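You operate a simulated robot arm through the tools that you are given. There is no shell and no other tool. Be economical: measure what you need, move in short steps, check, and stop when the job is done.

You are at the controls of a simulated two-armed robot. One attempt, no reset.

JOB
Stop the feeder, let three sleeves into the tub with the yellow button and tip them into the purple bin.
Fine: push OFF first; the white tub stands under the track spout while the button marked PUSH is pushed, once for each sleeve; put the tub back. Set down upright: white tub.
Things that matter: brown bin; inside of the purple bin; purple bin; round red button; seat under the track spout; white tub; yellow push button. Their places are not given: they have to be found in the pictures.

It is judged by the outcome, as a careful person would: the job done as asked, and still so three seconds after it is handed in. It fails if anything else is knocked over, pushed out of place, dropped, spilled or broken.

ROBOT AND FRAMES
Two 7-joint arms with two-finger parallel grippers on one trunk that stands fixed in place. Base frame: the origin is at the foot of the trunk, x ahead of it, y to its left, z up. Readings come in m, rad, newtons and seconds.
The left shoulder is at [0.071, 0.156, 1.155], the right one opposite. Payload 3.91 kg a hand.
The tool frame of a hand sits at the grasp point between the pads (the TCP): z along the fingers, y along the line on which they close. The tips reach 0.03 m beyond it. The gripper opens to 0.11 m. The fingers are 0.02 m wide and 0.01 m thick; the gripper's body (0.048 by 0.112 m) begins 0.055 m behind the TCP.
Orientation is that of the tool frame in the base frame, as a unit quaternion [w, x, y, z]. With the fingers straight down and closing along the base's y, the tool's x points along the base's -x, its y along +y and its z along -z.

CONTROLS
- The arms move only by the tool apply_moves. It takes "left_steps", "right_steps" or both (then of equal length, played together; a hand with none holds still); each is a list of rows, each a list of 7 numbers: the gripper command, from -1 (fully open) to 1 (shut), values between in proportion, then the shift along the tool's x, y, z in m, then the turn, a rotation vector about the tool's x, y, z in degrees. In form: [[grip, x, y, z, wx, wy, wz], ...]. A call has 1 to 20 rows; each row is the pose to reach, as a shift and turn from the pose commanded when the call began, along the tool's axes at that moment. Rows are played at 5 a second. More than 0.05 m and 0.15 rad between two rows, or a gripper value outside its range, and nothing of the call is played. Where a pose cannot be reached the arm comes as near as it can. A force on the tool above 40 N (or 10 N above the force at the start of the call, whichever is more), or a blocked arm, ends the call early, and 0.2 s more pass. Each finger travels about 0.108 m/s and halts on what it meets, pressing with about 41 N; the grip force reading is that of the motor and also rises with nothing between the fingers. The clock runs only during rows and for 0.2 s after the last one: add rows that repeat a pose to give the fingers time. It gives the time, the measured TCP pose, the force on the tool (base axes), the opening and the grip force at its end, in the units of the frame above (readings bear some noise), with the torque about the TCP (base axes, N m) and any sound that the robot's microphone picked up.
- Cameras (640 x 400 px; columns grow to the right, rows downward): "scene" is now at [0.1181, -0.0654, 1.4194]; the picture's right is [-0.70, -0.72, 0.00], its down [-0.16, 0.15, -0.98] and it looks along [0.70, -0.68, -0.22] (base axes); focal length 260 px, centre (320, 200). "left" rides on the left gripper at [0.072, -0.017, -0.103] in its tool frame; the picture's right is [0.23, 0.97, 0.00], its down [-0.76, 0.18, -0.62] and it looks along [-0.61, 0.14, 0.78] (tool axes); focal length 222 px, centre (320, 200). "right" rides on the right gripper at [0.072, 0.017, -0.103] in its tool frame; the picture's right is [-0.23, 0.97, 0.00], its down [-0.76, -0.18, -0.62] and it looks along [-0.61, -0.14, 0.78] (tool axes); focal length 222 px, centre (320, 200).
- snapshot(camera): a new picture of that camera. No time passes.
- lift_body(by): slides the trunk up (or, below 0, down) by that many m; the arms and the scene camera ride with it, the base frame stays. It gives what a move gives, with no picture.
- aim_head(pan, tilt): turns the head with the scene camera to pan (to the left, within 1.501 rad either way) and tilt (down, from -0.506 to 1.204), counted from straight ahead of the robot. It gives what a move gives.
- measure_at(camera, pixels): there is no depth. For up to 12 entries [column, row, z] of the newest picture of that camera ("zoom" is the newest enlarged one), the place [x, y] in the base frame at which the ray of that pixel passes the height z, good to about 0.002 m. No time passes.
- enlarge(camera, box): a new picture of the part [left, top, right, bottom] of that camera's present view, enlarged. No time passes.
- hand_in(): hands the job in; it is judged then, once.

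Go step by step. Measure first, check grasps and placings, and put right what went wrong. The budget is 80 turns and 56 pictures, counting those below and the enlarged ones. Unless the task says otherwise, let go and move clear before handing in, and close with one line.

The tools are called after "Call:" as a command line: name --argument value ..., lists and objects as JSON in quotes. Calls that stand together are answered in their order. apply_moves: Moves the arms, as the interface text tells. Its arguments: {"type":"object","properties":{"left_steps":{"type":"array","items":{"type":"array","items":{"type":"number"}}},"right_steps":{"type":"array","items":{"type":"array","items":{"type":"number"}}}},"required":[]} The other tools are called the same way: lift_body (by) slides the trunk up or down; aim_head (pan, tilt) turns the head that bears the scene camera; snapshot (camera) takes a picture; measure_at (camera, pixels) gives the place at which the rays of pixels pass given heights; enlarge (camera, box) takes an enlarged picture of a part of a camera's view; hand_in () hands the job in.

At the start:

```text
clock: 0.0
left_ee_pos: [0.7725, -0.0997, 1.4829]
left_tcp_rot: [0.0, 0.0, 1.0, 0.0]
left_force: [0.0, 0.3, 0.2]
left_wrist_torque: [0.0, 0.05, -0.02]
left_width: 0.1101
left_grip_force: 0.1
right_ee_pos: [0.4688, -0.6087, 1.4596]
right_tcp_rot: [-0.001, -0.001, 1.0, 0.001]
right_force: [-0.1, 0.2, -0.5]
right_wrist_torque: [0.01, -0.02, 0.01]
right_width: 0.1099
right_grip_force: 0.0
trunk travel left (down, up): [-0.6, 0.34]
head pan, tilt: [-0.77, 0.222]
```

scene: 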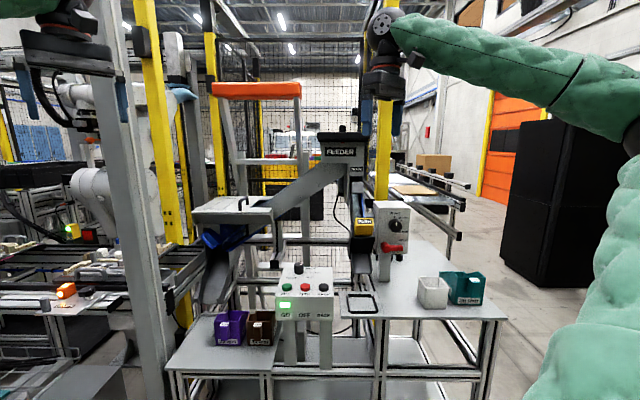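
right: 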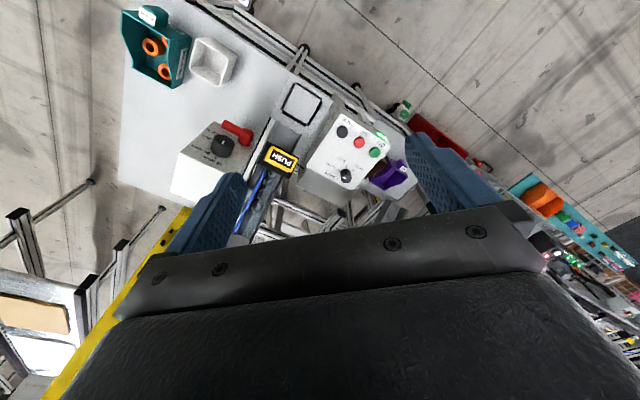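
left: 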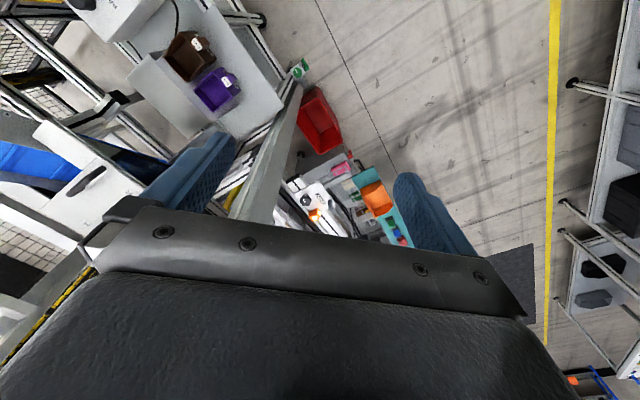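

The scene picture shows the control box (OFF button about 305,287), the seat frame (361,303), the white tub (433,292) and the bins at (230,328) and (260,328). I'll enlarge these to see the details.

Call:
enlarge --camera "scene" --box '[180, 180, 500, 380]'

Call:
enlarge --camera "right" --box '[110, 0, 430, 200]'

Call:
enlarge --camera "left" --box '[60, 0, 380, 200]'

```text
2.00 times, centred on (340, 280) of scene
```

zoom: 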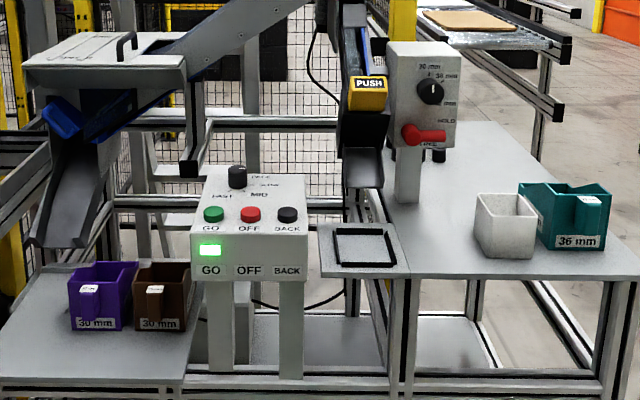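

```text
2.00 times, centred on (270, 100) of right
```

zoom: 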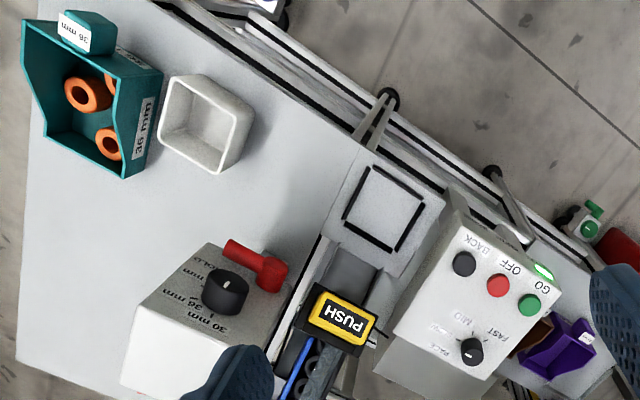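

```text
2.00 times, centred on (220, 100) of left
```

zoom: 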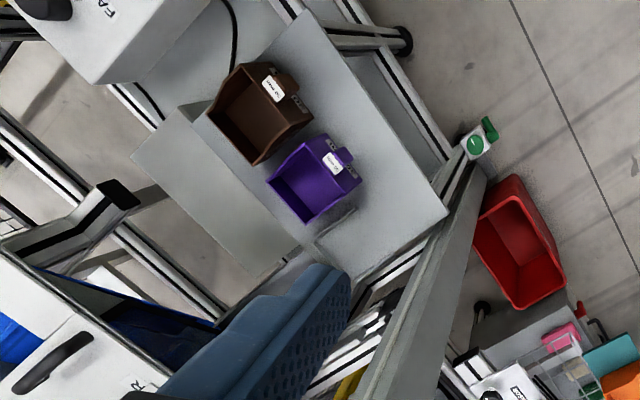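

I need heights, so I'll cross the scene and right-camera rays for the OFF button, PUSH, the seat corners and the tub.

Call:
measure_at --camera "scene" --pixels '[[305, 287, 0.7], [305, 287, 1.0], [364, 221, 0.9], [364, 221, 1.2], [361, 304, 0.6], [361, 304, 0.9], [433, 280, 0.6], [433, 280, 0.9], [433, 309, 0.6], [433, 309, 0.9]]'

Call:
measure_at --camera "right" --pixels '[[358.5, 143, 0.7], [358.5, 143, 1.0], [281.5, 158, 0.9], [281.5, 158, 1.2], [302, 105, 0.6], [302, 105, 0.9], [213, 62, 0.6], [213, 62, 0.9], [225, 85, 0.6], [225, 85, 0.9]]'

```text
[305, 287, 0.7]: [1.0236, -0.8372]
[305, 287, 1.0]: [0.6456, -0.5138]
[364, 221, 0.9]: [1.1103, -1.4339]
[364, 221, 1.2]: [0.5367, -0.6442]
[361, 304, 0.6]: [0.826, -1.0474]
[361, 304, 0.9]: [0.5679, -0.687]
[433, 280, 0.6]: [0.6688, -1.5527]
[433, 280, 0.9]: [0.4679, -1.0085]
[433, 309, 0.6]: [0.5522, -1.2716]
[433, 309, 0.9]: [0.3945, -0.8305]
```

```text
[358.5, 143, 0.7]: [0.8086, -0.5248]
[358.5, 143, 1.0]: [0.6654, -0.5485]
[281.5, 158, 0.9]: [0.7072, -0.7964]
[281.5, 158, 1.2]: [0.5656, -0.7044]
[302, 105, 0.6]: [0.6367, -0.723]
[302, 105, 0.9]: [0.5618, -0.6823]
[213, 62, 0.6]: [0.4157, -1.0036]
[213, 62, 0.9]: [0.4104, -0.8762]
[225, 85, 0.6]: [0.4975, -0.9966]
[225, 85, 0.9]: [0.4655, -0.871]
```

Heights so far: OFF is near (0.68,-0.546,0.97), PUSH near (0.577,-0.71,1.18), the seat near (0.56,-0.68,0.905), and the tub near (0.41,-0.84) with its rim at 0.99. Next I'll measure the bins and aim the head at the work.

Call:
measure_at --camera "scene" --pixels '[[216, 345, 0.7], [216, 345, 1.0], [231, 328, 0.7], [231, 328, 1.0], [259.5, 328, 0.7], [259.5, 328, 1.0]]'

Call:
measure_at --camera "left" --pixels '[[229.5, 83.5, 0.7], [229.5, 83.5, 1.0], [200, 42, 0.7], [200, 42, 1.0], [218, 112, 0.7], [218, 112, 1.0], [194, 91, 0.7], [194, 91, 1.0], [216, 69, 0.7], [216, 69, 1.0], [239, 89, 0.7], [239, 89, 1.0]]'

Call:
aim_head --pan -0.85 --tilt 0.55

Call:
snapshot --camera "scene"

```text
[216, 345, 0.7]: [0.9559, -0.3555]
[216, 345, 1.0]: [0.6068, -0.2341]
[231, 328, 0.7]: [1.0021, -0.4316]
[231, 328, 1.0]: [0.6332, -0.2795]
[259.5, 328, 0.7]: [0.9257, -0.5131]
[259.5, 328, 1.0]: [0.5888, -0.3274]
```

```text
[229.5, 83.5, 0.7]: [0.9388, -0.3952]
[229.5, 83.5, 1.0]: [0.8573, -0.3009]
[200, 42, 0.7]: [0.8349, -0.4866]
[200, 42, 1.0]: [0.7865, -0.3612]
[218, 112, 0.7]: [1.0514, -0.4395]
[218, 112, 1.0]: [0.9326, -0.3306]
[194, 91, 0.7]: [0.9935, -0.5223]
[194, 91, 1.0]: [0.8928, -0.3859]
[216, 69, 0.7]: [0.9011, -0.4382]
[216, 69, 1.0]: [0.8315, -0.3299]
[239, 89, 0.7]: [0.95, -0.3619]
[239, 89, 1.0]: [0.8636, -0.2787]
```

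```text
clock: 0.8
left_ee_pos: [0.7727, -0.1004, 1.4831]
left_tcp_rot: [0.0, 0.0, 1.0, 0.0]
left_force: [0.7, -0.3, -0.5]
left_wrist_torque: [0.0, 0.01, -0.01]
left_width: 0.11
left_grip_force: 0.1
right_ee_pos: [0.4693, -0.6087, 1.4595]
right_tcp_rot: [0.0, 0.001, 1.0, 0.0]
right_force: [-0.1, 0.2, -0.3]
right_wrist_torque: [0.0, 0.01, 0.0]
right_width: 0.1102
right_grip_force: 0.2
trunk travel left (down, up): [-0.6, 0.34]
head pan, tilt: [-0.85, 0.55]
```

```text
49 pictures are left
```

scene: 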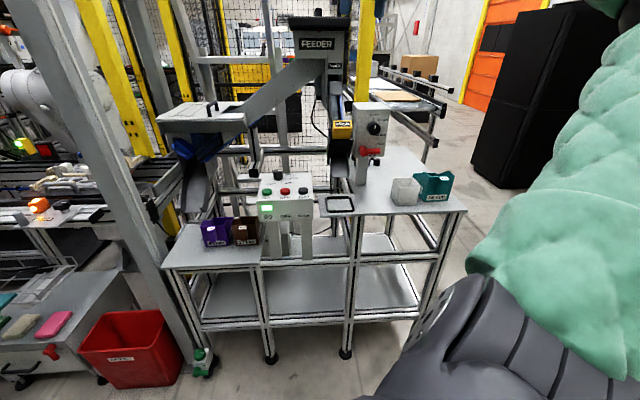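

Now I'll measure the corners of the tub rim, the seat, the button row and the PUSH face from the right camera.

Call:
measure_at --camera "right" --pixels '[[199, 38, 0.99], [236, 54, 0.99], [222.5, 85, 0.99], [190, 71, 0.99], [297.5, 84, 0.907], [322, 101, 0.907], [307.5, 126, 0.907], [282.5, 109, 0.907], [375, 152.5, 0.972], [342, 131.5, 0.972], [272.5, 145, 1.176], [299, 159, 1.176]]'

Call:
enlarge --camera "scene" --box '[250, 80, 470, 220]'

Call:
enlarge --camera "scene" --box '[160, 150, 340, 262]'

```text
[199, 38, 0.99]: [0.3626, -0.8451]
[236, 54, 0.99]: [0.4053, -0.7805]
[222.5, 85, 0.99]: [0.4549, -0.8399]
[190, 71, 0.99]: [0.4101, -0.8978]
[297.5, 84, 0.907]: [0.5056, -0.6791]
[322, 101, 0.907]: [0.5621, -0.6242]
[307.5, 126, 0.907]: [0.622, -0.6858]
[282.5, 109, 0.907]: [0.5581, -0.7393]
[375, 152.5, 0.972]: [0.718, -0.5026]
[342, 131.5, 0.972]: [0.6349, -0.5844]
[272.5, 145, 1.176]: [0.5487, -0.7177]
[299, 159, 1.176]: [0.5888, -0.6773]
```

```text
2.86 times, centred on (360, 150) of scene
```

zoom: 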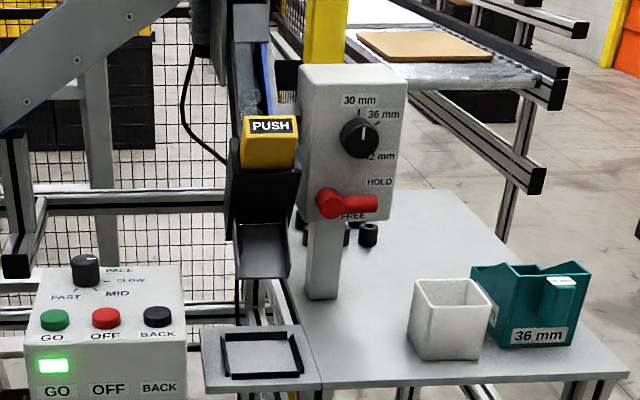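

```text
3.56 times, centred on (250, 206) of scene
```

zoom: 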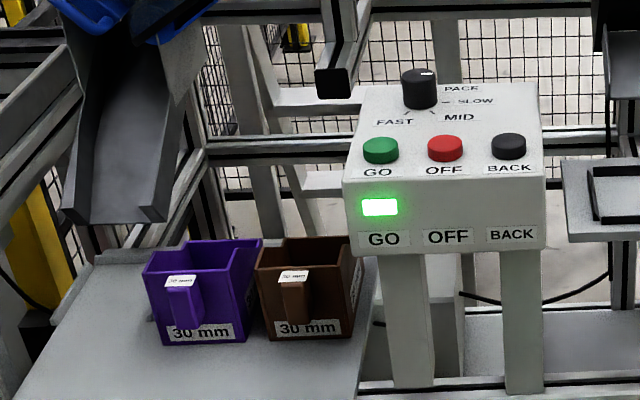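

Everything on the fixture is aligned at 45°, and OFF, PUSH and the panel face upward. I'll bring the closed right hand, yawed 45°, to above OFF for a closer look.

Call:
apply_moves --right_steps '[[1, -0.021, 0.006, 0.03, 0, 0, 4.5], [1, -0.042, 0.0126, 0.06, 0, 0, 9], [1, -0.063, 0.019, 0.09, 0, 0, 13.5], [1, -0.084, 0.025, 0.12, 0, 0, 18], [1, -0.105, 0.0315, 0.15, 0, 0, 22.5], [1, -0.126, 0.038, 0.18, 0, 0, 27], [1, -0.147, 0.044, 0.21, 0, 0, 31.5], [1, -0.168, 0.05, 0.24, 0, 0, 36], [1, -0.189, 0.0567, 0.27, 0, 0, 40.5], [1, -0.21, 0.063, 0.3, 0, 0, 45], [1, -0.21, 0.063, 0.3, 0, 0, 45]]'

Call:
snapshot --camera "right"

Call:
snapshot --camera "scene"

```text
clock: 3.2
left_ee_pos: [0.7717, -0.1002, 1.4824]
left_tcp_rot: [0.001, 0.0, 1.0, 0.0]
left_force: [-0.2, -0.1, 1.0]
left_wrist_torque: [0.02, -0.02, -0.01]
left_width: 0.1101
left_grip_force: 0.1
right_ee_pos: [0.6805, -0.5419, 1.1574]
right_tcp_rot: [0.0, 0.383, 0.924, 0.0]
right_force: [0.5, 0.1, 0.8]
right_wrist_torque: [0.01, -0.04, -0.01]
right_width: 0.0
right_grip_force: 37.7
trunk travel left (down, up): [-0.6, 0.34]
head pan, tilt: [-0.85, 0.55]
```

```text
46 pictures are left
```

right: 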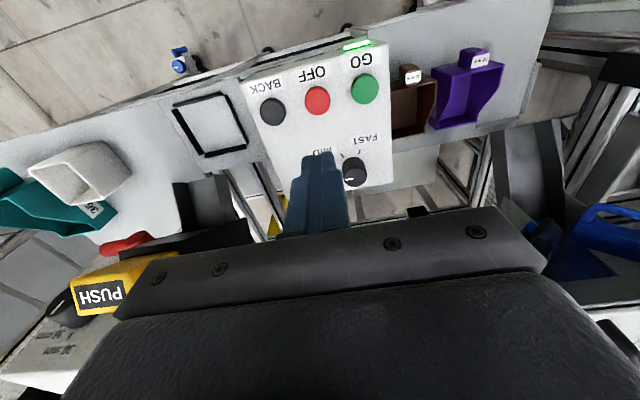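

```text
45 pictures are left
```

scene: 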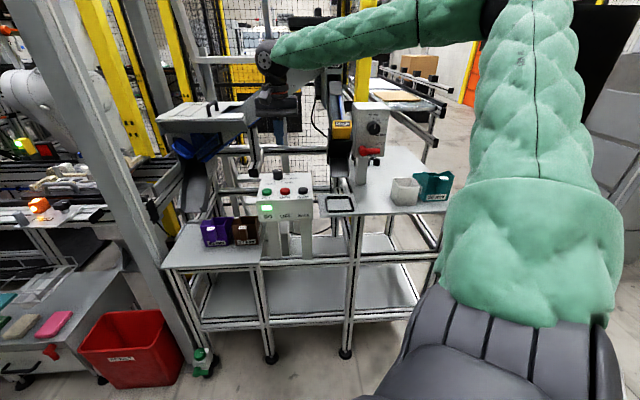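

OFF is at (317,100) in the right picture. I'll re-measure the key points from this closer viewpoint.

Call:
measure_at --camera "right" --pixels '[[317, 100, 0.972], [317, 100, 0.92], [364, 88, 0.972], [272, 111, 0.972], [171, 108, 0.907], [222, 92, 0.907], [247, 143, 0.907], [205, 157, 0.907], [100, 296, 1.176], [470, 80, 0.78], [470, 80, 0.7]]'

Call:
measure_at --camera "scene" --pixels '[[285, 191, 0.972], [285, 191, 1.0], [285, 191, 0.94], [230, 225, 0.8], [230, 225, 0.75]]'

Call:
enlarge --camera "right" --box '[200, 20, 520, 220]'

```text
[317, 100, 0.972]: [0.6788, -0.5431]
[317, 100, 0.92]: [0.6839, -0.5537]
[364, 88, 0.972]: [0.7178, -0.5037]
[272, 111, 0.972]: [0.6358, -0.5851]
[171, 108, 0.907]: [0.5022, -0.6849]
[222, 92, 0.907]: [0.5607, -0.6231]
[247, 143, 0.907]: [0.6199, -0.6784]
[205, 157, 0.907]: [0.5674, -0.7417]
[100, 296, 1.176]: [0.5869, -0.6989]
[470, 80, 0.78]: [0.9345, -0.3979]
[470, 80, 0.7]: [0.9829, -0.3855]
```

```text
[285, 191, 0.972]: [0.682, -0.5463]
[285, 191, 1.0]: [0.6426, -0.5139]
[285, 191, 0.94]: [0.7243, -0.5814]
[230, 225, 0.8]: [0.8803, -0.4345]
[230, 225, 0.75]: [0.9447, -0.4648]
```

```text
2.00 times, centred on (360, 120) of right
```

zoom: 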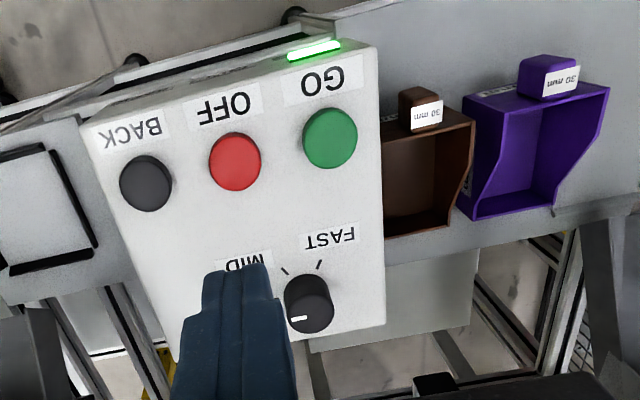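

OFF is confirmed at (0.679,-0.544,0.972). I'll lower the closed tips onto it.

Call:
apply_moves --right_steps '[[1, 0, 0, 0.045, 0, 0, 0], [1, 0, 0, 0.09, 0, 0, 0], [1, 0, 0, 0.13, 0, 0, 0], [1, 0, 0, 0.145, 0, 0, 0], [1, 0, 0, 0.152, 0, 0, 0], [1, 0, 0, 0.156, 0, 0, 0], [1, 0, 0, 0.16, 0, 0, 0], [1, 0, 0, 0.163, 0, 0, 0]]'

Call:
enlarge --camera "scene" --box '[200, 140, 360, 240]'

```text
clock: 5.0
left_ee_pos: [0.7714, -0.0983, 1.4842]
left_tcp_rot: [0.001, 0.0, 1.0, -0.001]
left_force: [0.4, -0.3, -0.2]
left_wrist_torque: [-0.01, 0.01, -0.01]
left_width: 0.1102
left_grip_force: 0.0
right_ee_pos: [0.6783, -0.5445, 1.0012]
right_tcp_rot: [0.004, 0.382, 0.924, 0.001]
right_force: [8.4, -11.2, 35.7]
right_wrist_torque: [-0.31, -0.27, 0.07]
right_width: 0.0
right_grip_force: 37.8
trunk travel left (down, up): [-0.6, 0.34]
head pan, tilt: [-0.85, 0.55]
heard: click
```

```text
4.00 times, centred on (280, 190) of scene
```

zoom: 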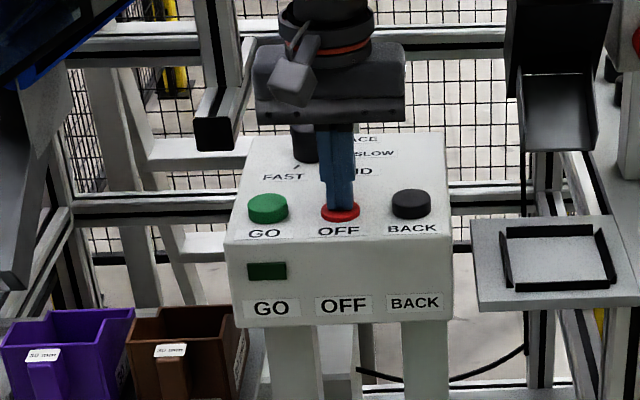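

A click was heard and the GO light is out, so the feeder is off. I'll retreat upward and back towards the robot, then move across to view the spout, PUSH and the tub.

Call:
apply_moves --right_steps '[[1, 0, 0, -0.04, 0, 0, 0], [1, 0.01, 0, -0.08, 0, 0, 0], [1, 0.04, 0, -0.12, 0, 0, 0], [1, 0.07, 0, -0.15, 0, 0, 0], [1, 0.1, -0.02, -0.18, 0, 0, 0], [0, 0.12, -0.06, -0.2, 0, 0, 0], [-1, 0.12, -0.1, -0.22, 0, 0, 0], [-1, 0.12, -0.14, -0.23, 0, 0, 0], [-1, 0.12, -0.18, -0.23, 0, 0, 0], [-1, 0.12, -0.22, -0.23, 0, 0, 0], [-1, 0.12, -0.26, -0.23, 0, 0, 0], [-1, 0.12, -0.28, -0.23, 0, 0, 0], [-1, 0.12, -0.28, -0.23, 0, 0, 0]]'

Call:
snapshot --camera "right"

Call:
snapshot --camera "scene"

```text
clock: 7.8
left_ee_pos: [0.7719, -0.1009, 1.4833]
left_tcp_rot: [0.0, 0.0, 1.0, -0.001]
left_force: [-0.4, 0.2, 0.3]
left_wrist_torque: [-0.03, -0.01, 0.02]
left_width: 0.1099
left_grip_force: 0.0
right_ee_pos: [0.3952, -0.6585, 1.2243]
right_tcp_rot: [-0.001, 0.382, 0.924, 0.0]
right_force: [0.8, -0.1, 0.0]
right_wrist_torque: [0.01, -0.02, -0.06]
right_width: 0.1099
right_grip_force: 0.1
trunk travel left (down, up): [-0.6, 0.34]
head pan, tilt: [-0.85, 0.55]
```

```text
42 pictures are left
```

right: 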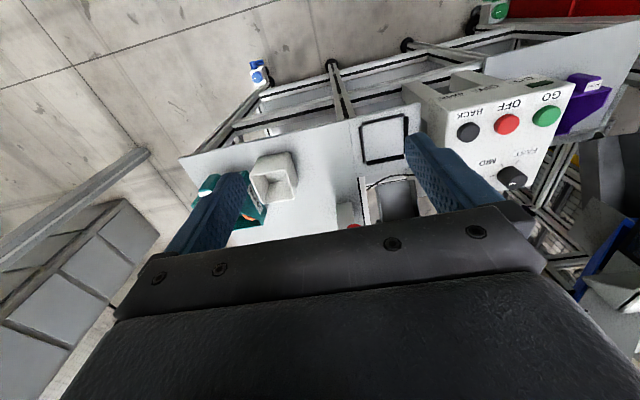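

```text
41 pictures are left
```

scene: 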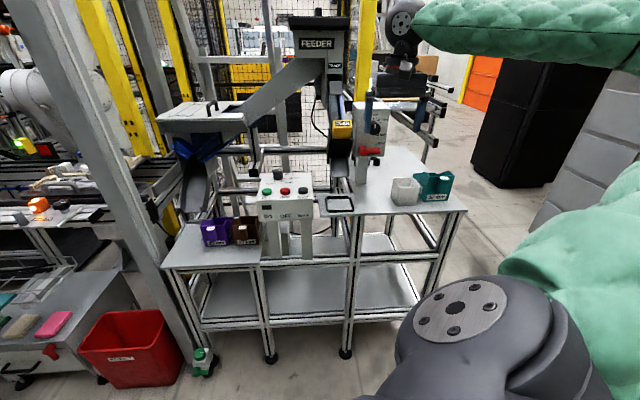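

I'll enlarge the tub and spout area.

Call:
enlarge --camera "right" --box '[230, 100, 450, 237]'

Call:
enlarge --camera "scene" --box '[310, 90, 470, 190]'

```text
2.91 times, centred on (340, 168) of right
```

zoom: 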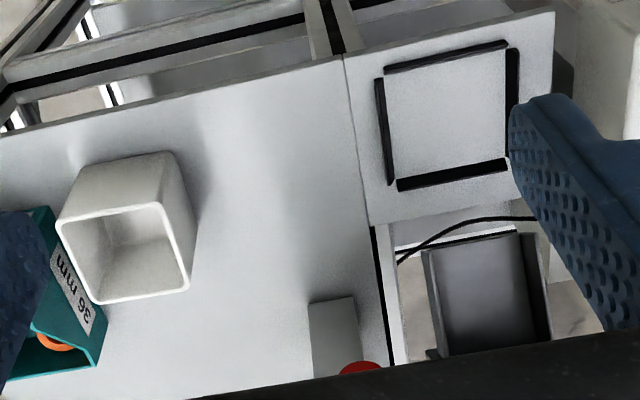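

```text
4.00 times, centred on (390, 140) of scene
```

zoom: 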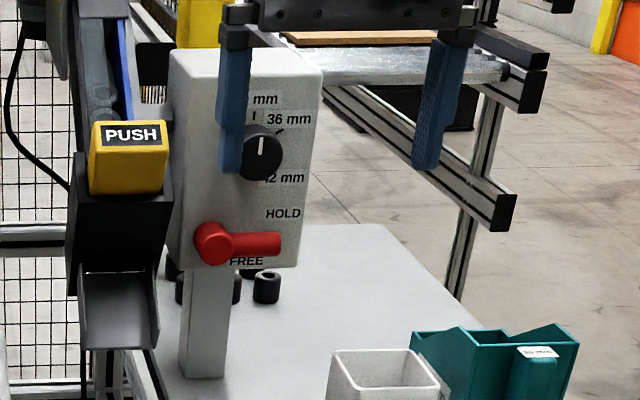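

Now I'll triangulate the spout lip's front corners, and the tub's rim and base corners.

Call:
measure_at --camera "scene" --pixels '[[331.2, 177, 1.0], [331.2, 177, 1.1], [349.5, 176.3, 1.0], [349.5, 176.3, 1.1], [392.5, 177.7, 0.99], [392.5, 177.7, 0.97], [418.5, 186.5, 0.99], [418.5, 186.5, 0.97]]'

Call:
measure_at --camera "right" --pixels '[[412.2, 179.6, 1.0], [412.2, 179.6, 1.1], [376.1, 185.4, 1.0], [376.1, 185.4, 1.1], [249.6, 175.8, 0.99], [285.7, 169.3, 0.99], [295.3, 199.2, 0.99], [263.3, 203.7, 0.99], [257.5, 156.2, 0.907], [291.2, 151.8, 0.907], [380, 140, 0.907]]'

```text
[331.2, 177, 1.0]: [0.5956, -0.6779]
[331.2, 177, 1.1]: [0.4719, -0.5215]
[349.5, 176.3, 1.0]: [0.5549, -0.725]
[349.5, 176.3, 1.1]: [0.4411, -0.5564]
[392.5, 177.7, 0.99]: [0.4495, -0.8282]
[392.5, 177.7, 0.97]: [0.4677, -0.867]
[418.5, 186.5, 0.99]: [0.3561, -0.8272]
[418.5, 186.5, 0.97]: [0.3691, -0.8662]
```

```text
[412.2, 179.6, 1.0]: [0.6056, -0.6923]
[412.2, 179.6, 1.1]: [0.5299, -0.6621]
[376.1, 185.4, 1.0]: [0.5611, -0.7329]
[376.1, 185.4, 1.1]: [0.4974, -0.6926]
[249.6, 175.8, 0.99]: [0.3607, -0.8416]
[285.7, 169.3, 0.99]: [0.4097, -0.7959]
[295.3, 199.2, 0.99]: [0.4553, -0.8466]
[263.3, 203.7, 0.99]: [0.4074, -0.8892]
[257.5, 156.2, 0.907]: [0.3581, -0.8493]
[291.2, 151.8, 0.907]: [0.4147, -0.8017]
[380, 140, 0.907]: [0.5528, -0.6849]
```

The spout lip is at (0.592,-0.717,0.987) and the tub's centre at (0.408,-0.843), with its rim at about 0.98, roughly 0.068 square and yawed 45°. The teal bin stands close beside the tub, so I'll move the hand over for a close look at that gap.

Call:
apply_moves --right_steps '[[-1, 0, -0.03, 0.02, 0, 0, 0], [-1, 0, -0.06, 0.04, 0, 0, 0], [-1, 0, -0.09, 0.06, 0, 0, 0], [-1, 0, -0.121, 0.08, 0, 0, 0], [-1, 0, -0.121, 0.08, 0, 0, 0]]'

Call:
enlarge --camera "right" --box '[200, 50, 440, 200]'

```text
clock: 9.0
left_ee_pos: [0.7735, -0.0998, 1.4824]
left_tcp_rot: [0.0, 0.0, 1.0, 0.0]
left_force: [-0.9, 0.5, 0.7]
left_wrist_torque: [0.03, 0.01, 0.0]
left_width: 0.1102
left_grip_force: 0.0
right_ee_pos: [0.3078, -0.7441, 1.1446]
right_tcp_rot: [-0.001, 0.383, 0.924, 0.0]
right_force: [0.4, 0.7, 0.0]
right_wrist_torque: [0.01, 0.07, 0.0]
right_width: 0.1101
right_grip_force: 0.2
trunk travel left (down, up): [-0.6, 0.34]
head pan, tilt: [-0.85, 0.55]
```

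```text
2.67 times, centred on (320, 125) of right
```

zoom: 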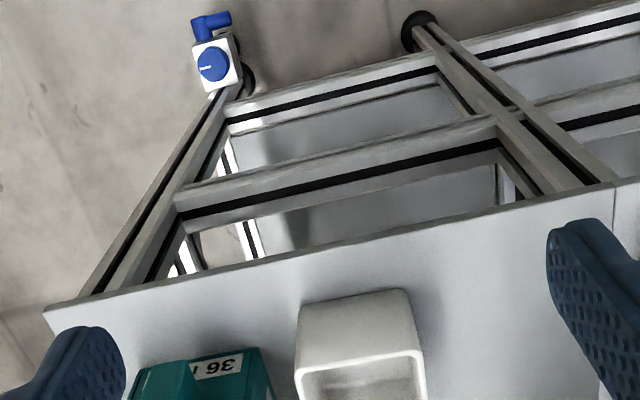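

Call:
enlarge --camera "right" --box '[230, 150, 390, 250]'

```text
4.00 times, centred on (310, 200) of right
```

zoom: 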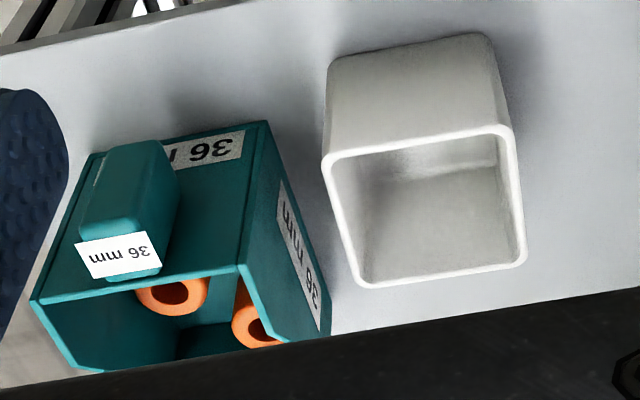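

Call:
measure_at --camera "zoom" --pixels '[[325, 160, 0.98], [505, 130, 0.98], [524, 262, 0.98], [362, 285, 0.98], [330, 60, 0.907], [490, 36, 0.907], [270, 122, 0.907], [330, 300, 0.907], [238, 265, 0.98], [330, 60, 0.89], [490, 36, 0.89]]'

```text
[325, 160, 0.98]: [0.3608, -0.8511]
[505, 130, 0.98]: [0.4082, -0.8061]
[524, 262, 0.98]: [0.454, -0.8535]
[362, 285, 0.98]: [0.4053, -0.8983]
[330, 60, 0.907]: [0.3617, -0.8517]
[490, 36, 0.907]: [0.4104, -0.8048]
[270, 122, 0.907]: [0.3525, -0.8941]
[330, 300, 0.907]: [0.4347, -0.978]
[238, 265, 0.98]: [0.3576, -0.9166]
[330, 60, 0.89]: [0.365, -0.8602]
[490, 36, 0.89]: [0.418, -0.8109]
```

The tub's centre is (0.407,-0.852), it's 0.066 wide with its base at 0.907, and the gap to teal is 0.035, enough for a finger. I'll pitch the hand 60° forward into a pregrasp in front of the tub, opening to 0.09.

Call:
apply_moves --right_steps '[[-0.64, 0, 0, 0, 0, -7.5, 0], [-0.64, 0, 0, 0, 0, -15, 0], [-0.64, 0, -0.003, 0, 0, -22.5, 0], [-0.64, 0, -0.006, 0.02, 0, -30, 0], [-0.64, 0, -0.006, 0.05, 0, -37.5, 0], [-0.64, 0, -0.006, 0.08, 0, -45, 0], [-0.64, -0.01, -0.006, 0.11, 0, -52.5, 0], [-0.64, -0.032, -0.006, 0.135, 0, -60, 0], [-0.64, -0.032, -0.006, 0.135, 0, -60, 0]]'

Call:
enlarge --camera "scene" --box '[330, 120, 490, 220]'

Call:
snapshot --camera "right"

```text
clock: 11.0
left_ee_pos: [0.7713, -0.0977, 1.483]
left_tcp_rot: [0.001, -0.001, 1.0, -0.001]
left_force: [0.0, -0.6, 0.1]
left_wrist_torque: [-0.03, 0.03, 0.01]
left_width: 0.11
left_grip_force: 0.0
right_ee_pos: [0.3268, -0.7704, 1.0138]
right_tcp_rot: [0.463, 0.331, 0.8, -0.192]
right_force: [-0.3, 0.4, 0.8]
right_wrist_torque: [-0.01, 0.0, 0.03]
right_width: 0.0903
right_grip_force: 0.0
trunk travel left (down, up): [-0.6, 0.34]
head pan, tilt: [-0.85, 0.55]
```

```text
4.00 times, centred on (410, 170) of scene
```

zoom: 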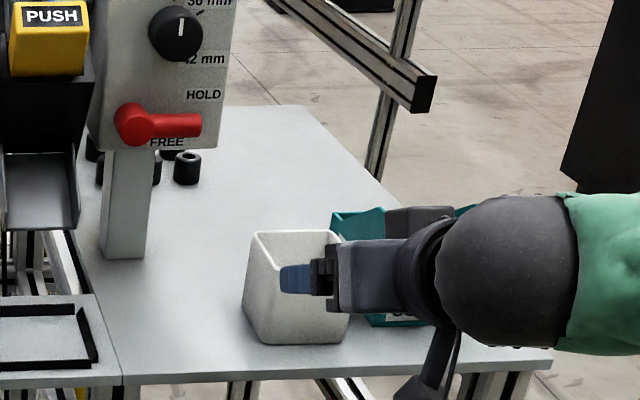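

```text
35 pictures are left
```

right: 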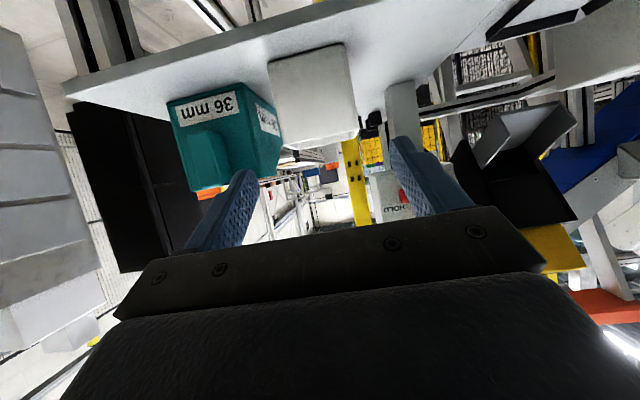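

The hand is lined up (e1 -0.314). I'll advance 0.12 along the fingers and close on the tub.

Call:
apply_moves --right_steps '[[-0.64, 0, -0.001, 0.03, 0, 0, 0], [-0.64, 0, -0.001, 0.06, 0, 0, 0], [-0.64, 0, -0.001, 0.09, 0, 0, 0], [-0.64, 0, -0.001, 0.12, 0, 0, 0], [-0.64, 0, -0.001, 0.12, 0, 0, 0]]'

Call:
enlarge --camera "scene" --box '[330, 120, 490, 220]'

```text
clock: 12.2
left_ee_pos: [0.7717, -0.0988, 1.4839]
left_tcp_rot: [0.001, 0.0, 1.0, -0.001]
left_force: [-0.3, 0.1, -0.1]
left_wrist_torque: [0.01, 0.01, -0.01]
left_width: 0.11
left_grip_force: 0.0
right_ee_pos: [0.4008, -0.844, 0.9518]
right_tcp_rot: [0.462, 0.332, 0.8, -0.192]
right_force: [0.8, -0.3, 1.1]
right_wrist_torque: [-0.01, 0.01, 0.0]
right_width: 0.0903
right_grip_force: 0.1
trunk travel left (down, up): [-0.6, 0.34]
head pan, tilt: [-0.85, 0.55]
```

```text
4.00 times, centred on (410, 170) of scene
```

zoom: 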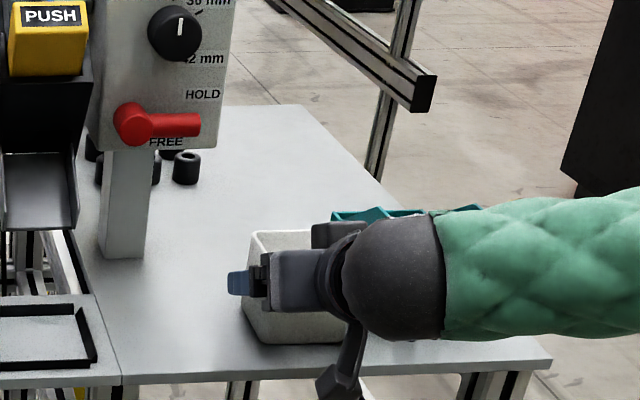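

The fingers straddle the tub without contact, so I'll close and lift straight up 0.05.

Call:
apply_moves --right_steps '[[1, 0, -0.001, 0, 0, 0, 0], [1, 0, -0.001, 0, 0, 0, 0], [1, 0, -0.001, 0, 0, 0, 0], [1, -0.013, -0.001, -0.0075, 0, 0, 0], [1, -0.026, -0.001, -0.015, 0, 0, 0], [1, -0.0433, -0.001, -0.025, 0, 0, 0], [1, -0.0433, -0.001, -0.025, 0, 0, 0]]'

Call:
enlarge --camera "scene" --box '[330, 120, 490, 220]'

```text
clock: 13.8
left_ee_pos: [0.7727, -0.1013, 1.4832]
left_tcp_rot: [0.0, 0.0, 1.0, 0.0]
left_force: [0.7, -0.1, 0.2]
left_wrist_torque: [0.02, -0.02, -0.02]
left_width: 0.1099
left_grip_force: 0.1
right_ee_pos: [0.4024, -0.8479, 0.9999]
right_tcp_rot: [0.461, 0.332, 0.8, -0.191]
right_force: [0.1, 0.2, 0.0]
right_wrist_torque: [0.04, 0.02, -0.01]
right_width: 0.0736
right_grip_force: 41.1
trunk travel left (down, up): [-0.6, 0.34]
head pan, tilt: [-0.85, 0.55]
```

```text
4.00 times, centred on (410, 170) of scene
```

zoom: 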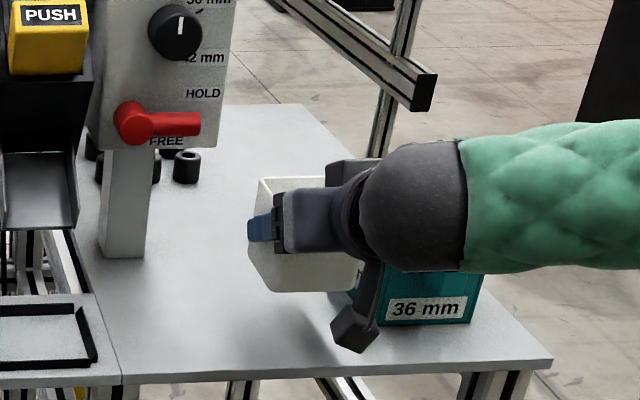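

The tub is held (0.0736 wide) and lifted. I'll measure the seat frame precisely before placing.

Call:
enlarge --camera "scene" --box '[310, 170, 374, 210]'

```text
10.00 times, centred on (342, 190) of scene
```

zoom: 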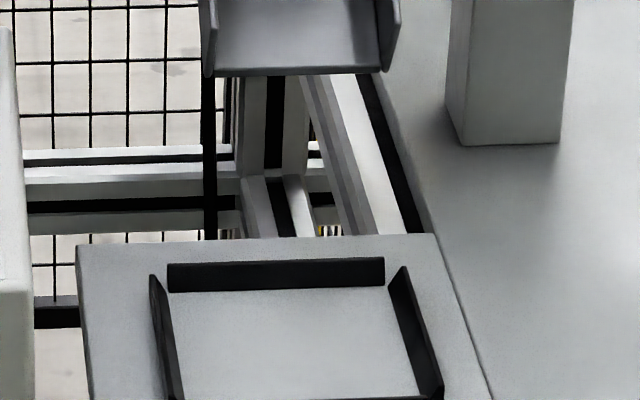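

Call:
enlarge --camera "scene" --box '[310, 190, 374, 230]'

```text
10.00 times, centred on (342, 210) of scene
```

zoom: 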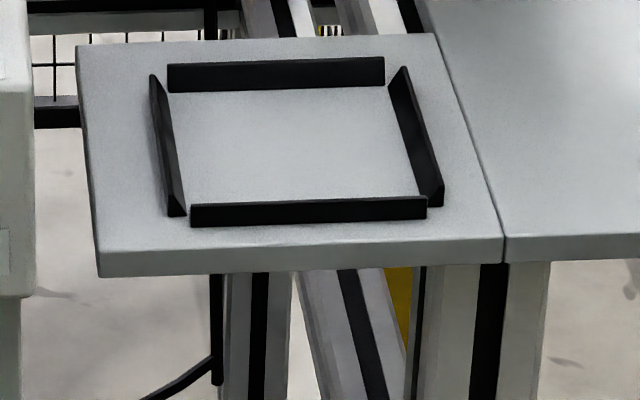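

Call:
measure_at --camera "zoom" --pixels '[[172, 92, 0.907], [386, 88, 0.907], [187, 212, 0.907], [428, 195, 0.907], [191, 227, 0.907], [427, 220, 0.907], [191, 204, 0.917], [427, 197, 0.917], [170, 65, 0.917], [384, 58, 0.917], [168, 215, 0.907], [442, 206, 0.907]]'

```text
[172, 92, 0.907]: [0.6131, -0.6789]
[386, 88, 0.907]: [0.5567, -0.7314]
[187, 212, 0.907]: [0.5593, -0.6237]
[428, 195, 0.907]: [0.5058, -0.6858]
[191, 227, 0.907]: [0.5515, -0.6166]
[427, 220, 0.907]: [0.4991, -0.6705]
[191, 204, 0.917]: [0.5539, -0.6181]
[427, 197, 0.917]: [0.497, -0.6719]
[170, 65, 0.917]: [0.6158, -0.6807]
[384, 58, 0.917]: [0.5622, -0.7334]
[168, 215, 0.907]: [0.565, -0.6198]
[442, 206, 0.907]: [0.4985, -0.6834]
```

Combining both views puts the table at z≈0.90 and the seat's centre at about (e1 -0.086, f 0.8825) along the fixture axes. I'll carry the tub back, across and up to a hover just in front of the seat.

Call:
apply_moves --right_steps '[[1, -0.0346, 0, -0.02, 0, 0, 0], [1, -0.013, 0, -0.0575, 0, 0, 0], [1, 0.0087, 0, -0.095, 0, 0, 0], [1, 0.0304, 0, -0.1326, 0, 0, 0], [1, 0.0304, 0.04, -0.1326, 0, 0, 0], [1, 0.0304, 0.085, -0.1326, 0, 0, 0], [1, 0.0304, 0.13, -0.1326, 0, 0, 0], [1, 0.0304, 0.175, -0.1326, 0, 0, 0], [1, 0.0304, 0.205, -0.1326, 0, 0, 0], [1, 0.0304, 0.229, -0.1326, 0, 0, 0], [1, 0.0304, 0.229, -0.095, 0, 0, 0], [1, 0.0302, 0.229, -0.06, 0, 0, 0], [1, 0.0302, 0.229, -0.0322, 0, 0, 0], [1, 0.0302, 0.229, -0.0322, 0, 0, 0]]'

Call:
enlarge --camera "scene" --box '[300, 150, 396, 210]'

```text
clock: 16.8
left_ee_pos: [0.7728, -0.0986, 1.483]
left_tcp_rot: [-0.001, -0.001, 1.0, 0.0]
left_force: [0.4, -0.3, -0.2]
left_wrist_torque: [-0.01, 0.0, 0.01]
left_width: 0.1099
left_grip_force: 0.0
right_ee_pos: [0.5314, -0.6532, 0.9937]
right_tcp_rot: [0.462, 0.332, 0.8, -0.191]
right_force: [-0.5, -0.5, -0.3]
right_wrist_torque: [0.04, 0.04, 0.0]
right_width: 0.0732
right_grip_force: 40.3
right hand out of reach, approached as far as the arm can: row 6, 7, 8, 9, 10
trunk travel left (down, up): [-0.6, 0.34]
head pan, tilt: [-0.85, 0.55]
```

```text
6.67 times, centred on (348, 180) of scene
```

zoom: 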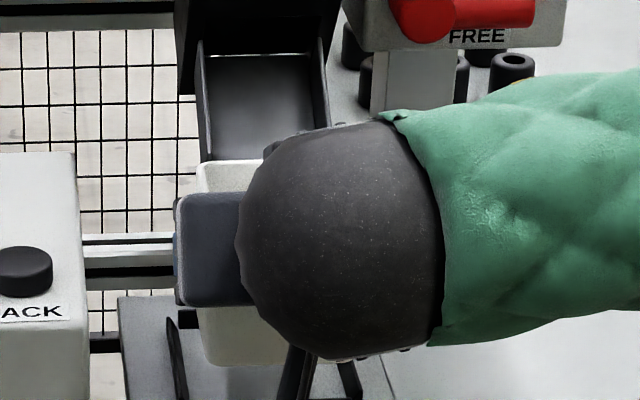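

My own hand hides the seat in the scene view. I'll bring the left hand's camera round to look at the seat from the other side.

Call:
apply_moves --left_steps '[[-1, 0.019, -0.022, 0.02, 0, 0, 7.7], [-1, 0.038, -0.044, 0.04, 0, 0, 15.5], [-1, 0.057, -0.066, 0.06, 0, 0, 23.3], [-1, 0.076, -0.088, 0.08, 0, 0, 31.1], [-1, 0.095, -0.11, 0.1, 0, 0, 38.9], [-1, 0.114, -0.132, 0.12, 0, 0, 46.7], [-1, 0.133, -0.154, 0.14, 0, 0, 54.5], [-1, 0.152, -0.177, 0.16, 0, 0, 62.3], [-1, 0.1725, -0.2, 0.18, 0, 0, 70], [-1, 0.1725, -0.2, 0.18, 0, 0, 70]]'

Call:
snapshot --camera "left"

```text
clock: 19.0
left_ee_pos: [0.6023, -0.3003, 1.3016]
left_tcp_rot: [0.0, 0.574, 0.819, 0.0]
left_force: [-0.1, -0.6, -1.1]
left_wrist_torque: [-0.05, 0.02, 0.01]
left_width: 0.11
left_grip_force: 0.1
right_ee_pos: [0.5317, -0.6532, 0.9924]
right_tcp_rot: [0.462, 0.331, 0.8, -0.192]
right_force: [1.2, 0.1, 0.2]
right_wrist_torque: [0.0, -0.02, 0.01]
right_width: 0.0731
right_grip_force: 40.8
trunk travel left (down, up): [-0.6, 0.34]
head pan, tilt: [-0.85, 0.55]
```

```text
29 pictures are left
```

left: 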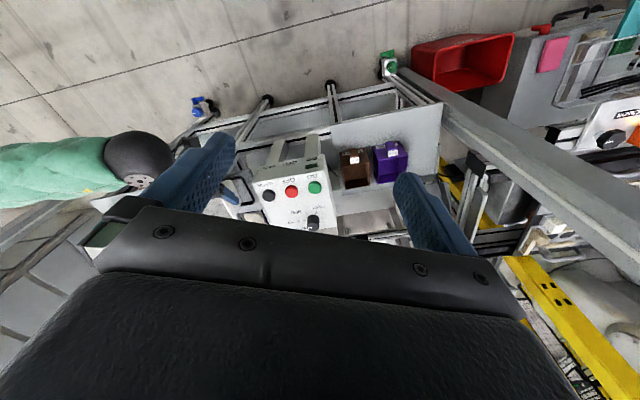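

The seat area is behind the left finger at (235,190). I'll yaw the left hand 26° further and shift it slightly.

Call:
apply_moves --left_steps '[[-1, -0.025, -0.009, 0, 0, 0, 8.5], [-1, -0.05, -0.018, 0, 0, 0, 17], [-1, -0.075, -0.027, 0, 0, 0, 25.5], [-1, -0.075, -0.027, 0, 0, 0, 25.5]]'

Call:
snapshot --camera "left"

```text
clock: 20.0
left_ee_pos: [0.6006, -0.346, 1.3033]
left_tcp_rot: [0.0, 0.671, 0.742, -0.001]
left_force: [0.4, -0.1, 0.0]
left_wrist_torque: [0.0, 0.02, -0.03]
left_width: 0.1102
left_grip_force: 0.1
left hand out of reach, approached as far as the arm can: row 2, 3, 4
right_ee_pos: [0.5304, -0.6546, 0.9916]
right_tcp_rot: [0.462, 0.332, 0.8, -0.191]
right_force: [0.2, -0.8, -0.7]
right_wrist_torque: [-0.02, 0.06, -0.02]
right_width: 0.0734
right_grip_force: 41.0
trunk travel left (down, up): [-0.6, 0.34]
head pan, tilt: [-0.85, 0.55]
```

```text
28 pictures are left
```

left: 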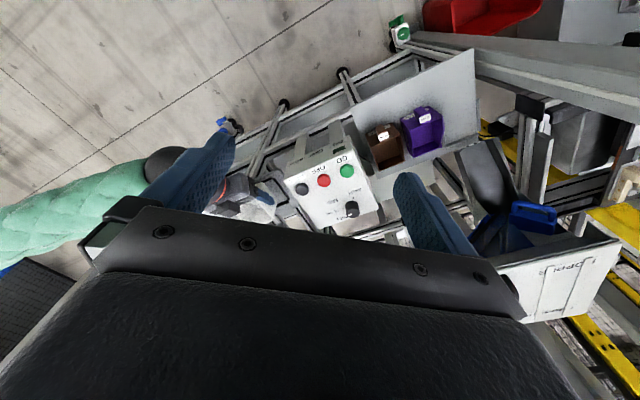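

Call:
enlarge --camera "left" --box '[200, 150, 312, 220]'

```text
5.71 times, centred on (256, 185) of left
```

zoom: 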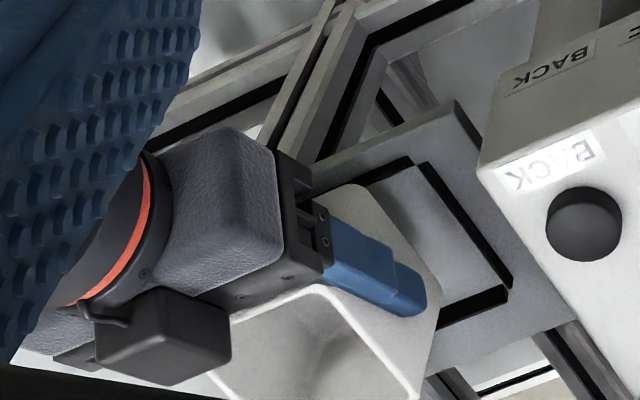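

This view shows both the seat frame's corners and the tub's base edge, from (352,185) to (440,290). I'll measure them.

Call:
measure_at --camera "zoom" --pixels '[[416, 166, 0.9], [508, 288, 0.9], [508, 288, 0.907], [440, 325, 0.9], [445, 335, 0.9], [355, 185, 0.94], [440, 292, 0.94], [355, 185, 0.935], [440, 292, 0.935], [322, 290, 1.017], [410, 395, 1.017], [584, 215, 0.972]]'

```text
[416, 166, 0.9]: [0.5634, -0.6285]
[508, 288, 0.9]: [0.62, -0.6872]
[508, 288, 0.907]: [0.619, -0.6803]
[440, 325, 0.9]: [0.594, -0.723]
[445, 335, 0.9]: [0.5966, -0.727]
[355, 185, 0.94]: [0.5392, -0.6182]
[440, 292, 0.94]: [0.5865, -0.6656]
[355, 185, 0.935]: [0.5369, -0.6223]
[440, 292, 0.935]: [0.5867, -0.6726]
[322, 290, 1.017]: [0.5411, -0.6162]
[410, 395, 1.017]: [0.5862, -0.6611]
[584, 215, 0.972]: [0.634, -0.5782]
```

The tub's centre is at f 0.852 and the seat's at 0.884, with e1 already aligned. I'll lower to just above the bars and advance 0.032.

Call:
apply_moves --right_steps '[[1, 0.0217, 0.0005, 0.0125, 0, 0, 0], [1, 0.0137, 0.0005, 0.0264, 0, 0, 0], [1, 0.0057, 0.0005, 0.0402, 0, 0, 0], [1, 0.0057, 0.0005, 0.0402, 0, 0, 0]]'

Call:
enlarge --camera "left" --box '[200, 150, 312, 220]'

```text
clock: 21.0
left_ee_pos: [0.6005, -0.3443, 1.303]
left_tcp_rot: [0.0, 0.67, 0.742, -0.001]
left_force: [0.3, 0.1, 0.5]
left_wrist_torque: [-0.05, 0.0, 0.02]
left_width: 0.11
left_grip_force: 0.1
right_ee_pos: [0.5544, -0.6761, 0.9671]
right_tcp_rot: [0.462, 0.331, 0.8, -0.191]
right_force: [0.1, 0.4, -1.2]
right_wrist_torque: [0.02, 0.02, 0.0]
right_width: 0.0733
right_grip_force: 40.7
trunk travel left (down, up): [-0.6, 0.34]
head pan, tilt: [-0.85, 0.55]
```

```text
5.71 times, centred on (256, 185) of left
```

zoom: 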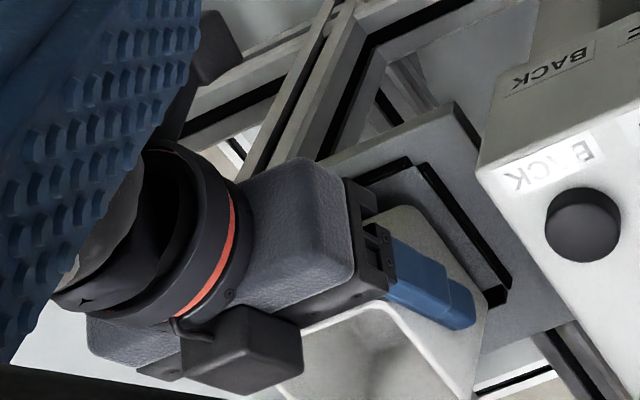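

Call:
measure_at --camera "zoom" --pixels '[[408, 205, 0.915], [487, 298, 0.915], [508, 288, 0.9], [416, 166, 0.9]]'

```text
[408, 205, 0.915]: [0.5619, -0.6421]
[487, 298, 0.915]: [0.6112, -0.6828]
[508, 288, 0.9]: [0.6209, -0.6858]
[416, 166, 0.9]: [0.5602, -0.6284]
```

The tub is aligned with the frame to within 2 mm. I'll lower 0.015 to 0.019 until contact.

Call:
apply_moves --right_steps '[[1, 0.0069, 0, 0.004, 0, 0, 0], [1, 0.0104, 0, 0.006, 0, 0, 0], [1, 0.0121, 0, 0.007, 0, 0, 0], [1, 0.013, 0, 0.0075, 0, 0, 0]]'

Call:
enlarge --camera "left" --box '[200, 150, 312, 220]'

```text
clock: 22.0
left_ee_pos: [0.6003, -0.3443, 1.3045]
left_tcp_rot: [0.0, 0.669, 0.743, 0.0]
left_force: [-0.2, -0.5, -0.4]
left_wrist_torque: [0.0, 0.03, -0.01]
left_width: 0.1101
left_grip_force: 0.0
right_ee_pos: [0.5549, -0.6754, 0.9504]
right_tcp_rot: [0.462, 0.331, 0.801, -0.191]
right_force: [-5.0, 5.0, 4.1]
right_wrist_torque: [0.04, 0.03, 0.07]
right_width: 0.0736
right_grip_force: 41.6
trunk travel left (down, up): [-0.6, 0.34]
head pan, tilt: [-0.85, 0.55]
```

```text
5.71 times, centred on (256, 185) of left
```

zoom: 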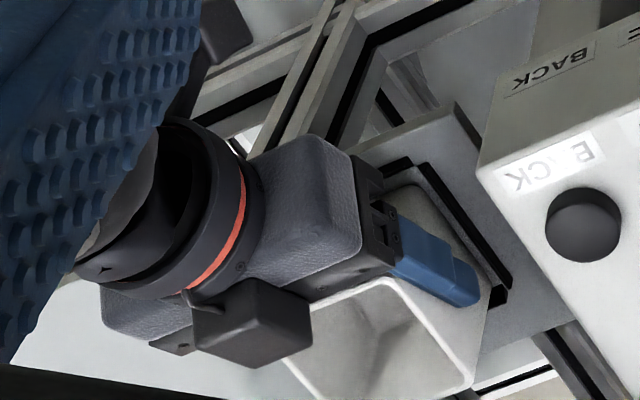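

A 7 N push along -f shows the tub's back touching something. I'll ease back 3 mm, then press down slightly.

Call:
apply_moves --right_steps '[[1, 0.0015, 0, -0.0026, 0, 0, 0], [1, 0.0015, 0, -0.0026, 0, 0, 0], [1, 0.0032, 0, -0.0016, 0, 0, 0], [1, 0.0032, 0, -0.0016, 0, 0, 0]]'

Call:
enlarge --camera "left" --box '[220, 170, 300, 220]'

```text
clock: 23.0
left_ee_pos: [0.6008, -0.3438, 1.305]
left_tcp_rot: [0.0, 0.67, 0.742, 0.0]
left_force: [0.4, -0.6, 0.4]
left_wrist_torque: [0.01, 0.01, -0.02]
left_width: 0.11
left_grip_force: 0.0
right_ee_pos: [0.5535, -0.6735, 0.9511]
right_tcp_rot: [0.463, 0.331, 0.799, -0.192]
right_force: [2.0, -6.0, 20.9]
right_wrist_torque: [-0.15, 0.35, 0.05]
right_width: 0.0735
right_grip_force: 40.7
trunk travel left (down, up): [-0.6, 0.34]
head pan, tilt: [-0.85, 0.55]
```

```text
8.00 times, centred on (260, 195) of left
```

zoom: 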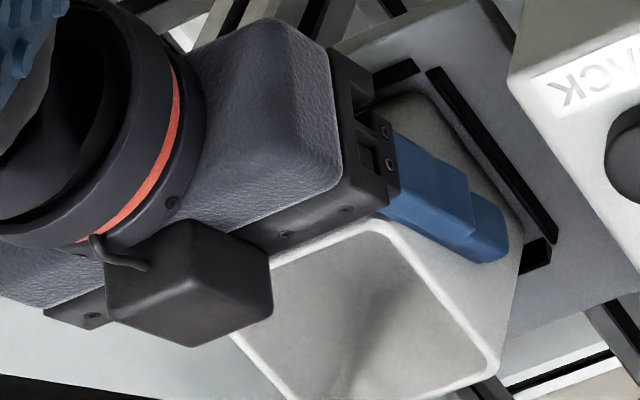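

A 21 N push upward at the same z as on the table means the tub is seated on the floor of the frame. I'll release and back out along the fingers.

Call:
apply_moves --right_steps '[[1, -0.0015, 0, -0.0008, 0, 0, 0], [0.2, -0.0015, 0, -0.0008, 0, 0, 0], [-0.6, -0.0015, 0, -0.0008, 0, 0, 0], [-0.6, -0.0015, 0, -0.0008, 0, 0, 0], [-0.6, -0.0015, 0, -0.03, 0, 0, 0], [-0.6, -0.0015, 0, -0.07, 0, 0, 0], [-0.6, -0.0015, 0, -0.115, 0, 0, 0], [-0.6, -0.0015, 0, -0.15, 0, 0, 0]]'

Call:
enlarge --camera "left" --box '[200, 150, 312, 220]'

Call:
enlarge --camera "scene" --box '[290, 100, 418, 220]'

```text
clock: 24.8
left_ee_pos: [0.6, -0.3444, 1.3028]
left_tcp_rot: [0.001, 0.669, 0.743, 0.0]
left_force: [0.6, -0.2, 0.4]
left_wrist_torque: [0.0, -0.01, -0.03]
left_width: 0.11
left_grip_force: 0.1
right_ee_pos: [0.49, -0.6104, 1.0135]
right_tcp_rot: [0.461, 0.332, 0.801, -0.191]
right_force: [0.5, -0.7, 0.3]
right_wrist_torque: [0.01, -0.01, 0.03]
right_width: 0.088
right_grip_force: 0.0
right hand out of reach, approached as far as the arm can: row 7, 8
trunk travel left (down, up): [-0.6, 0.34]
head pan, tilt: [-0.85, 0.55]
```

```text
5.71 times, centred on (256, 185) of left
```

zoom: 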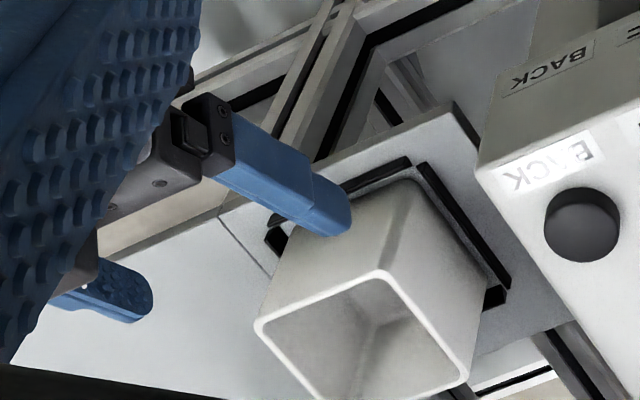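

```text
3.33 times, centred on (354, 160) of scene
```

zoom: 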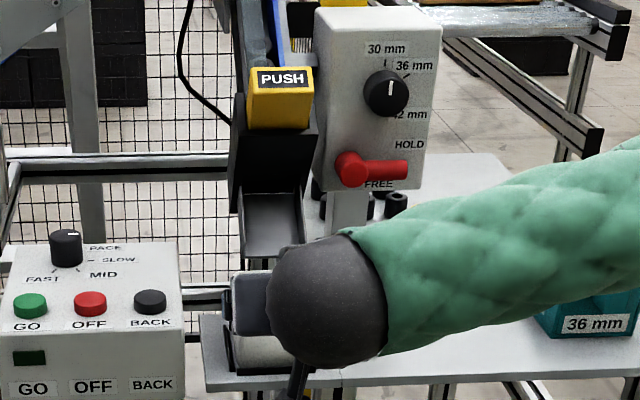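

The tub is seated cleanly. Next is PUSH: I'll measure its label (283,77) and the box's near corner (315,15) in the zoomed scene.

Call:
measure_at --camera "zoom" --pixels '[[283, 77, 1.16], [283, 77, 1.18], [283, 77, 1.2], [256, 68, 1.18], [311, 66, 1.18], [250, 93, 1.16], [310, 96, 1.16], [317, 18, 1.2], [317, 18, 1.24], [317, 18, 1.28], [343, 170, 1.1], [343, 170, 1.05]]'

```text
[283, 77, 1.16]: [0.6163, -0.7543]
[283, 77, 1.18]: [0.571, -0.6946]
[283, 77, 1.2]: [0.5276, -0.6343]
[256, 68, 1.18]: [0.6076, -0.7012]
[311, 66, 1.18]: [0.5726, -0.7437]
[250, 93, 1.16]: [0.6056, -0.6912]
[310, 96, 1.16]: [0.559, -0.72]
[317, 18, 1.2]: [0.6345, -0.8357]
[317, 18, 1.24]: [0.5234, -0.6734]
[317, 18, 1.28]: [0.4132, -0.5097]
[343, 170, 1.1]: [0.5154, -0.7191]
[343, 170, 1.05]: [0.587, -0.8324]
```

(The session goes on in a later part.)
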